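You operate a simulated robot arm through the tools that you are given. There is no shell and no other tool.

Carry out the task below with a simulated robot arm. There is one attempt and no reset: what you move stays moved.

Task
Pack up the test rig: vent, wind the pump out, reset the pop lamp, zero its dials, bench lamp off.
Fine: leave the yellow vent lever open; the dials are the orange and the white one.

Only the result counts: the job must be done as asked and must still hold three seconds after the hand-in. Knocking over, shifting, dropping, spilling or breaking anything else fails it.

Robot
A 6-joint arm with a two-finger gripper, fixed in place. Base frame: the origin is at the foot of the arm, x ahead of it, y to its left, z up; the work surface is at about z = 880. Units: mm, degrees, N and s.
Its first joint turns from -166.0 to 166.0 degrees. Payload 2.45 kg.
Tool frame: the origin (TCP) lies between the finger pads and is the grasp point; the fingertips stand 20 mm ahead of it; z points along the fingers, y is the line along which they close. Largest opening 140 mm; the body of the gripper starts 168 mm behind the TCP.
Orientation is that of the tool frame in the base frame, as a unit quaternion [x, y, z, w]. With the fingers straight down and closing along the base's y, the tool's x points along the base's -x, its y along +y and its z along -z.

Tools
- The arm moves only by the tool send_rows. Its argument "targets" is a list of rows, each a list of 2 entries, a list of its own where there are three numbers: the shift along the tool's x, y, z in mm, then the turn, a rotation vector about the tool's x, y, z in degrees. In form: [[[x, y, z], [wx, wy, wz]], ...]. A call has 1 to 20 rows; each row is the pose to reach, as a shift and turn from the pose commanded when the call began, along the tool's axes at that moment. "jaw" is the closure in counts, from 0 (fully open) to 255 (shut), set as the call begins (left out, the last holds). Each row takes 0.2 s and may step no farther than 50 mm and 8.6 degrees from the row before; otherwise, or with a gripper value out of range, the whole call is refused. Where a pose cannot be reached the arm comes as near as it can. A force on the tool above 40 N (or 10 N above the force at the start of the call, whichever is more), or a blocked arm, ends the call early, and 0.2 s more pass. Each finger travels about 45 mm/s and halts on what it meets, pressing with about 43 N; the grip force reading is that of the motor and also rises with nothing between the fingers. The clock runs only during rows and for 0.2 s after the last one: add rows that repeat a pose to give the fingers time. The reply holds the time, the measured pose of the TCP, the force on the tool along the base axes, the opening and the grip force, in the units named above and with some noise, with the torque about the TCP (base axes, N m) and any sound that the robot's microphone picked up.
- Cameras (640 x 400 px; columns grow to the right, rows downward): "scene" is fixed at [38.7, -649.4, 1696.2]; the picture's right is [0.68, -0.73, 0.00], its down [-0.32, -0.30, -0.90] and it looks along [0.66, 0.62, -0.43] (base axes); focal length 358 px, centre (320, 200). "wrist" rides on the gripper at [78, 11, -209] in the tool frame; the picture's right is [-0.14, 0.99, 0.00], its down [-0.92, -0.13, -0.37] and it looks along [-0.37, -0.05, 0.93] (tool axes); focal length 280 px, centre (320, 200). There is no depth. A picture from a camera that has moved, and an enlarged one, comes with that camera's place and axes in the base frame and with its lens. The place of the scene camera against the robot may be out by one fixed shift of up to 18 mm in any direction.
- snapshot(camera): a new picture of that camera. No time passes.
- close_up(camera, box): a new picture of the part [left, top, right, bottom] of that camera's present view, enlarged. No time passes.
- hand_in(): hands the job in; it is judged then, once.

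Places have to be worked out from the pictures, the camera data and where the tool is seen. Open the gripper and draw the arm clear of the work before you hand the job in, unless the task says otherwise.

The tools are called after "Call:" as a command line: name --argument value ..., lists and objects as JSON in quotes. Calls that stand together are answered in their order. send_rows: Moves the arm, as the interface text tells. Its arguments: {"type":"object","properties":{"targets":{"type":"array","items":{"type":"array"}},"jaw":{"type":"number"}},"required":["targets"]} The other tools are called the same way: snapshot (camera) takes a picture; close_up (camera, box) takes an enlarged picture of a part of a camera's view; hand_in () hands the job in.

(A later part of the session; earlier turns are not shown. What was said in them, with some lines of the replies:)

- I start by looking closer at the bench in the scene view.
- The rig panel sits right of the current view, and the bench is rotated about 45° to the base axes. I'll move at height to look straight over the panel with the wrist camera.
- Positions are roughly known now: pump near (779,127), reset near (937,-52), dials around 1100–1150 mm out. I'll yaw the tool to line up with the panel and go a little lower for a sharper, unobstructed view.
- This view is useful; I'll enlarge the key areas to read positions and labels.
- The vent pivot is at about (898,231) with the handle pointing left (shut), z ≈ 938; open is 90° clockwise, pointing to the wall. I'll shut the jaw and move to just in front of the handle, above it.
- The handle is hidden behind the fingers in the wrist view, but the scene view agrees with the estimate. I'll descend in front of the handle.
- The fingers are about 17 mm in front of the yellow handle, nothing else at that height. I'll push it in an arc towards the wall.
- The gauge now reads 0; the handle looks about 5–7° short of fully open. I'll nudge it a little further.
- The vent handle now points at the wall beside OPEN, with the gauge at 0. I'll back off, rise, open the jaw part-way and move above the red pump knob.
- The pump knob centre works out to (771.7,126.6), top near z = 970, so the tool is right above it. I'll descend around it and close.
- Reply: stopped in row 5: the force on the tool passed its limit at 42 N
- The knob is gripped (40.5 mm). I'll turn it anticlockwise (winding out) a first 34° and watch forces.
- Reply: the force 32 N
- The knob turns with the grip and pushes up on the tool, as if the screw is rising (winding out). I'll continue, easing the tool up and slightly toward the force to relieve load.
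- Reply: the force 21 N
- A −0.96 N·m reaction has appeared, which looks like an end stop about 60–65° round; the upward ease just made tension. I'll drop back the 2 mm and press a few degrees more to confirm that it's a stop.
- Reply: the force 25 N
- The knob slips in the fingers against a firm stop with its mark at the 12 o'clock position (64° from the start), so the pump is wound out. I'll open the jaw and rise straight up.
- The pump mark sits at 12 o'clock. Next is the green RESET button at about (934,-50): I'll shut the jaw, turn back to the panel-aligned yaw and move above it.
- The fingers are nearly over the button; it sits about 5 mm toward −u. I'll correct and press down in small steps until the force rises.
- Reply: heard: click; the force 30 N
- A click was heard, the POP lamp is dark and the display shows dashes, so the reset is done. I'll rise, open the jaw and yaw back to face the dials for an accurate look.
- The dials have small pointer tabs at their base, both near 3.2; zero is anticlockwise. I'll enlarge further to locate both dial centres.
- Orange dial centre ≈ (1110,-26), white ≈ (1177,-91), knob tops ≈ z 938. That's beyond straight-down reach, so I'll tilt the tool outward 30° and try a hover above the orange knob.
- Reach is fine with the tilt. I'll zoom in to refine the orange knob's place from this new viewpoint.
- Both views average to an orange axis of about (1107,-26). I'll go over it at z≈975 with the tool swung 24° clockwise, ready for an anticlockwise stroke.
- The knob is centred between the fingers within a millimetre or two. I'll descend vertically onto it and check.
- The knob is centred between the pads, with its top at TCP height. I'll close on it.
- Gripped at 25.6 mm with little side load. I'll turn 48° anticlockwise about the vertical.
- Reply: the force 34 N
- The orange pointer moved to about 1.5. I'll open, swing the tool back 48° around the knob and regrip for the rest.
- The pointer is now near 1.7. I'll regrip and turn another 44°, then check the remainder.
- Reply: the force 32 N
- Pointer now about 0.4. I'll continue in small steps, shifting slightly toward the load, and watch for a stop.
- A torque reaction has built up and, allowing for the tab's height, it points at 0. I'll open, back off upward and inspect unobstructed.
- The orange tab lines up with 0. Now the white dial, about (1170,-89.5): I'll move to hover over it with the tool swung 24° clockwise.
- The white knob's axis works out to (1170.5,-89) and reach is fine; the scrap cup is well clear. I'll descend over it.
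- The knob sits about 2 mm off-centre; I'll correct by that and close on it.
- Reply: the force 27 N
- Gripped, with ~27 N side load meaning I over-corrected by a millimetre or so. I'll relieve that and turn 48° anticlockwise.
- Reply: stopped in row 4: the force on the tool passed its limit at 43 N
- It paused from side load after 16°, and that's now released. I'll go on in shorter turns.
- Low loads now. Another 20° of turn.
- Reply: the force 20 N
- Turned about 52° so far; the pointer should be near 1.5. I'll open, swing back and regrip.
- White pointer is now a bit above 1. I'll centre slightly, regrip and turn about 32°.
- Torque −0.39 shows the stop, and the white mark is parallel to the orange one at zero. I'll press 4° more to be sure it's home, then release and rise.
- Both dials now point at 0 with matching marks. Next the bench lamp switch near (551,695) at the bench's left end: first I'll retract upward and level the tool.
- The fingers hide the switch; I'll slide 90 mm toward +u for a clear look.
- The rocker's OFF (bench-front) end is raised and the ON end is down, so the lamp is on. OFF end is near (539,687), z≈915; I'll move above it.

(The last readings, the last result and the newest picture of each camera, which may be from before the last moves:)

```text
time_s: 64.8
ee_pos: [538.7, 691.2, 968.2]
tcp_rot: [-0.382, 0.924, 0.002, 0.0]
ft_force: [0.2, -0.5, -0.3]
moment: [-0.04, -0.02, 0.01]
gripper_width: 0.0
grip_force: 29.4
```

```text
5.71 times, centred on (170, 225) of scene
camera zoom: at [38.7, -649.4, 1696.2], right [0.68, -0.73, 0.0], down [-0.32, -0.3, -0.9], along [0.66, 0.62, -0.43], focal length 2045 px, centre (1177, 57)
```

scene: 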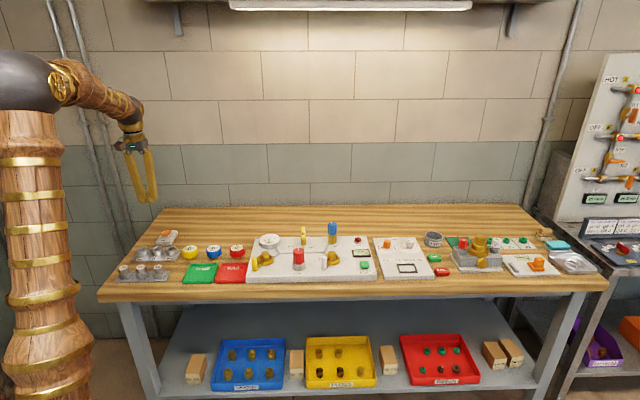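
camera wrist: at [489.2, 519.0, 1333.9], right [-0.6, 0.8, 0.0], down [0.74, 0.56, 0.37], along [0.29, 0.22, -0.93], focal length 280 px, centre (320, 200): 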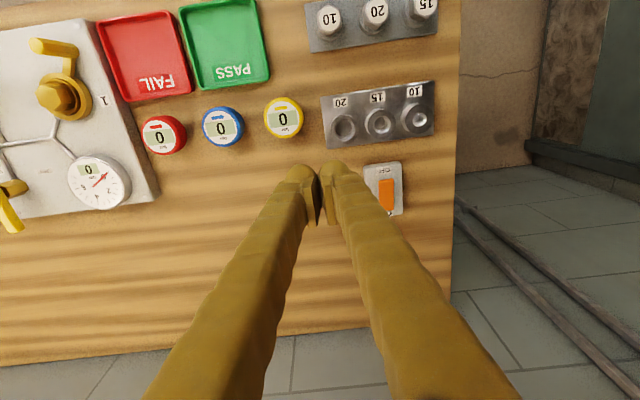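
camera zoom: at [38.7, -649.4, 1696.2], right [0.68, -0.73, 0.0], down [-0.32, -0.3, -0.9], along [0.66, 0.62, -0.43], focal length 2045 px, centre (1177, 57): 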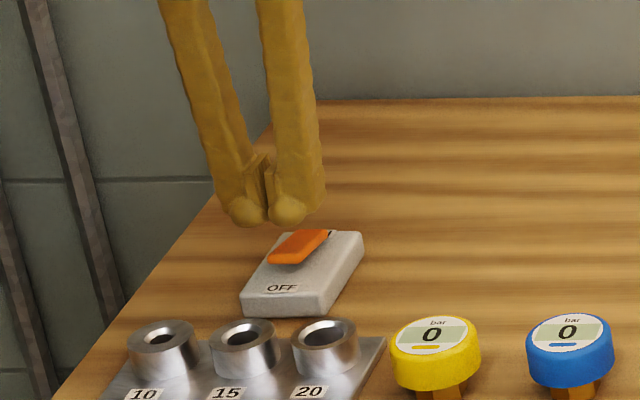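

The finger footprint is about 8 mm too far in from the rocker's raised end; I'll shift back 7 mm and press down gradually.

Call:
send_rows --targets '[[[7, -2, 10], [0, 0, 0]], [[7, -2, 20], [0, 0, 0]], [[7, -2, 25], [0, 0, 0]], [[7, -2, 28], [0, 0, 0]], [[7, -2, 31], [0, 0, 0]], [[7, -2, 34], [0, 0, 0]], [[7, -2, 37], [0, 0, 0]]]'

Call:
snapshot --camera "scene"

Call:
close_up --camera "scene" --box '[130, 190, 210, 260]'

```text
time_s: 66.5
ee_pos: [535.1, 681.7, 935.2]
tcp_rot: [-0.381, 0.924, 0.002, 0.001]
ft_force: [-2.0, -4.9, 11.3]
moment: [-0.05, -0.06, 0.06]
gripper_width: 5.9
grip_force: 29.5
heard: click
stopped in row 7: the force on the tool passed its limit at 42 N (the readings are from after the stop); the commanded pose is now the measured one
```

```text
taken
```

scene: 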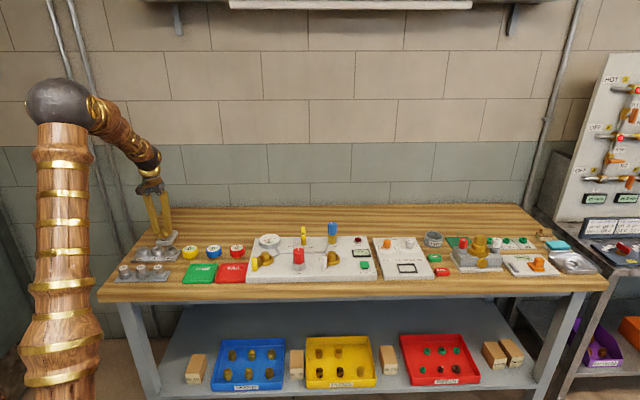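

```text
5.71 times, centred on (170, 225) of scene
camera zoom: at [38.7, -649.4, 1696.2], right [0.68, -0.73, 0.0], down [-0.32, -0.3, -0.9], along [0.66, 0.62, -0.43], focal length 2045 px, centre (1177, 57)
```

zoom: 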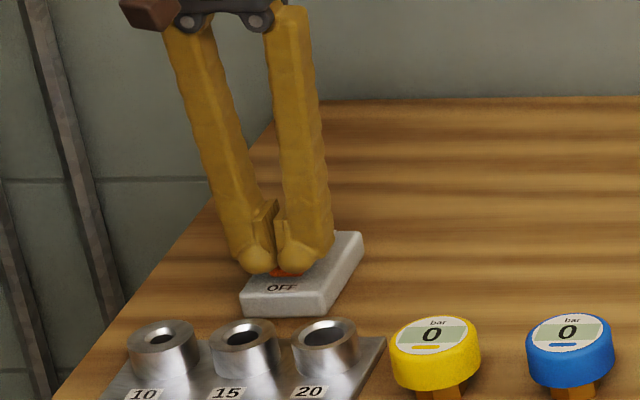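

The switch clicked and the wall light has dimmed: the lamp is off. I'll rise straight up and draw the arm back clear, opening the gripper once high up.

Call:
send_rows --targets '[[[0, 0, -20], [0, 0, 0]], [[0, 0, -50], [0, 0, 0]], [[0, 0, -95], [0, 0, 0]], [[0, 0, -140], [0, 0, 0]], [[0, 0, -185], [0, 0, 0]], [[20, 0, -230], [0, 0, 0]], [[50, 0, -270], [0, 0, 0]], [[80, 0, -305], [0, 0, 0]], [[80, 0, -305], [0, 0, 0]]]'

Call:
send_rows --targets '[[[0, 0, 0], [0, 0, 0]], [[0, 0, 0], [0, 0, 0]], [[0, 0, 0], [0, 0, 0]], [[0, 0, 0], [0, 0, 0]], [[0, 0, 0], [0, 0, 0]], [[0, 0, 0], [0, 0, 0]], [[0, 0, 0], [0, 0, 0]], [[0, 0, 0], [0, 0, 0]], [[0, 0, 0], [0, 0, 0]]]' --jaw 0

Call:
snapshot --camera "scene"

Call:
close_up --camera "scene" --box '[140, 220, 200, 260]'

Call:
close_up --camera "scene" --box '[240, 210, 380, 300]'

Call:
close_up --camera "scene" --box '[365, 215, 455, 285]'

Call:
snapshot --camera "wrist"

```text
time_s: 68.5
ee_pos: [482.1, 622.8, 1237.8]
tcp_rot: [-0.383, 0.924, 0.002, 0.0]
ft_force: [-0.8, 0.1, -0.7]
moment: [-0.01, -0.02, 0.02]
gripper_width: 0.0
grip_force: 28.8
```

```text
time_s: 70.5
ee_pos: [481.6, 622.8, 1237.6]
tcp_rot: [-0.382, 0.924, 0.002, 0.001]
ft_force: [-0.3, -0.2, -0.3]
moment: [-0.03, 0.01, 0.04]
gripper_width: 139.8
grip_force: 0.1
```

```text
taken
```

scene: 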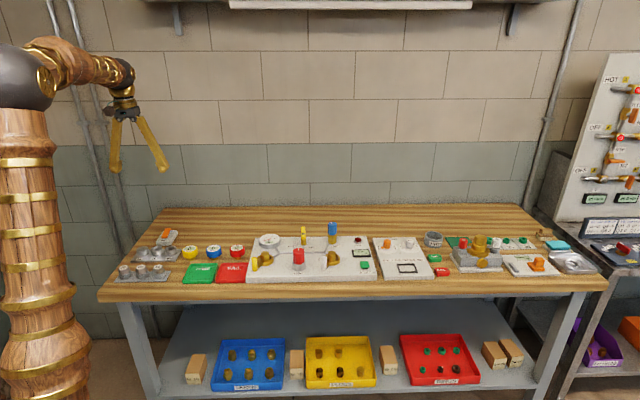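

```text
10.00 times, centred on (170, 240) of scene
camera zoom: at [38.7, -649.4, 1696.2], right [0.68, -0.73, 0.0], down [-0.32, -0.3, -0.9], along [0.66, 0.62, -0.43], focal length 3578 px, centre (1820, -200)
```

zoom: 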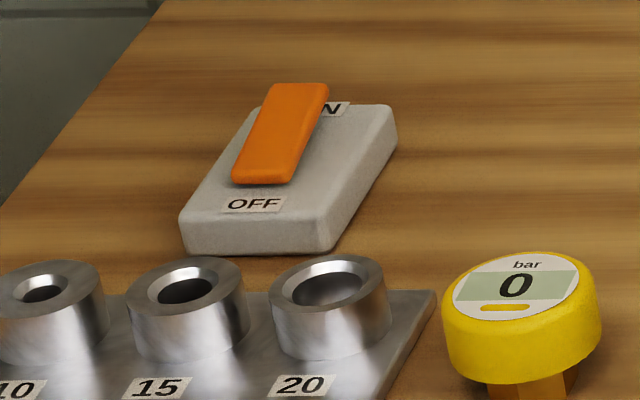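

```text
4.44 times, centred on (310, 255) of scene
camera zoom: at [38.7, -649.4, 1696.2], right [0.68, -0.73, 0.0], down [-0.32, -0.3, -0.9], along [0.66, 0.62, -0.43], focal length 1590 px, centre (364, -44)
```

zoom: 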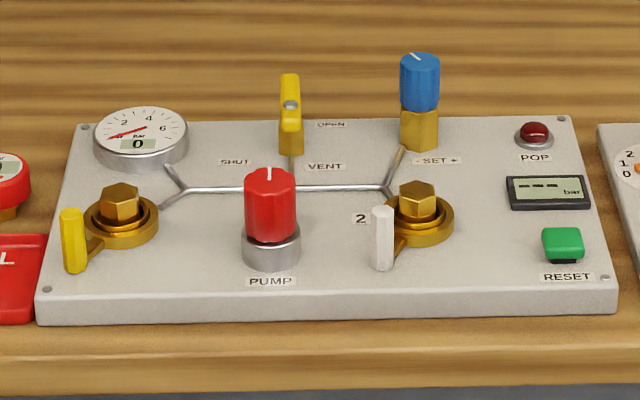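

```text
5.71 times, centred on (410, 250) of scene
camera zoom: at [38.7, -649.4, 1696.2], right [0.68, -0.73, 0.0], down [-0.32, -0.3, -0.9], along [0.66, 0.62, -0.43], focal length 2045 px, centre (-194, -86)
```

zoom: 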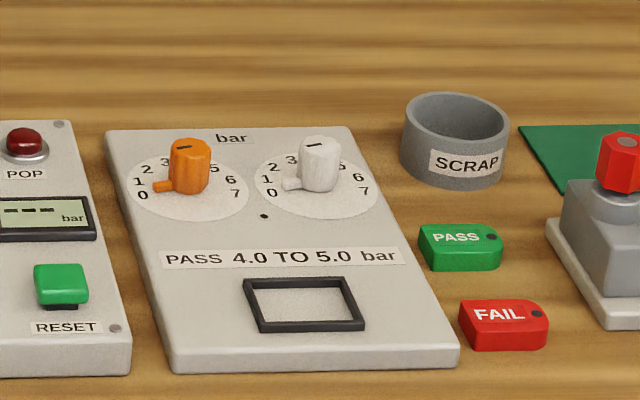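

```text
taken
camera wrist: at [418.5, 574.2, 1446.3], right [-0.6, 0.8, 0.0], down [0.74, 0.56, 0.37], along [0.29, 0.23, -0.93], focal length 280 px, centre (320, 200)
```

wrist: 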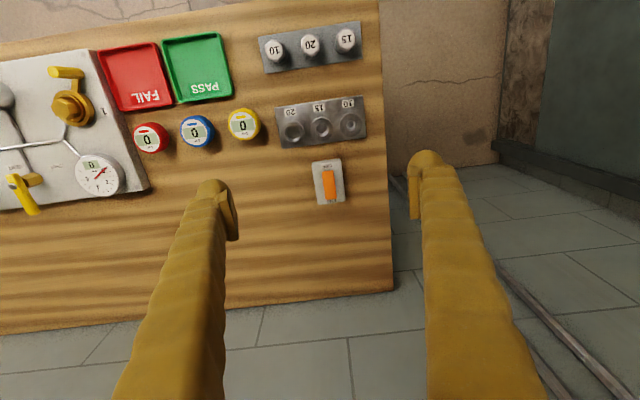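

Final pictures show: vent handle at OPEN with the gauge at 0, the pump knob against its out stop, the POP lamp dark, and both dials at 0. The rocker is on OFF with the lamp out, nothing else has moved, and the gripper is open and clear. I'm handing in.

Call:
hand_in

```text
The job is handed in.
```

The test rig is packed up and handed in. The final pictures show nothing else on the bench disturbed.

- **Vent:** the yellow lever is left open, and the gauge reads 0 bar.
- **Pump:** I wound it anticlockwise until it hit a firm stop, about 64° from where it started, and took that stop as fully out. With the vent open, the gauge couldn't confirm the direction.
- **Pop lamp:** I pressed RESET; it clicked, the lamp went dark and the display now shows dashes.
- **Dials:** the orange and white dials are both turned down to their stops and point at 0.
- **Bench lamp:** the switch clicked over to OFF, and the light on the wall dimmed.

The gripper is open and the arm is raised clear of the bench.
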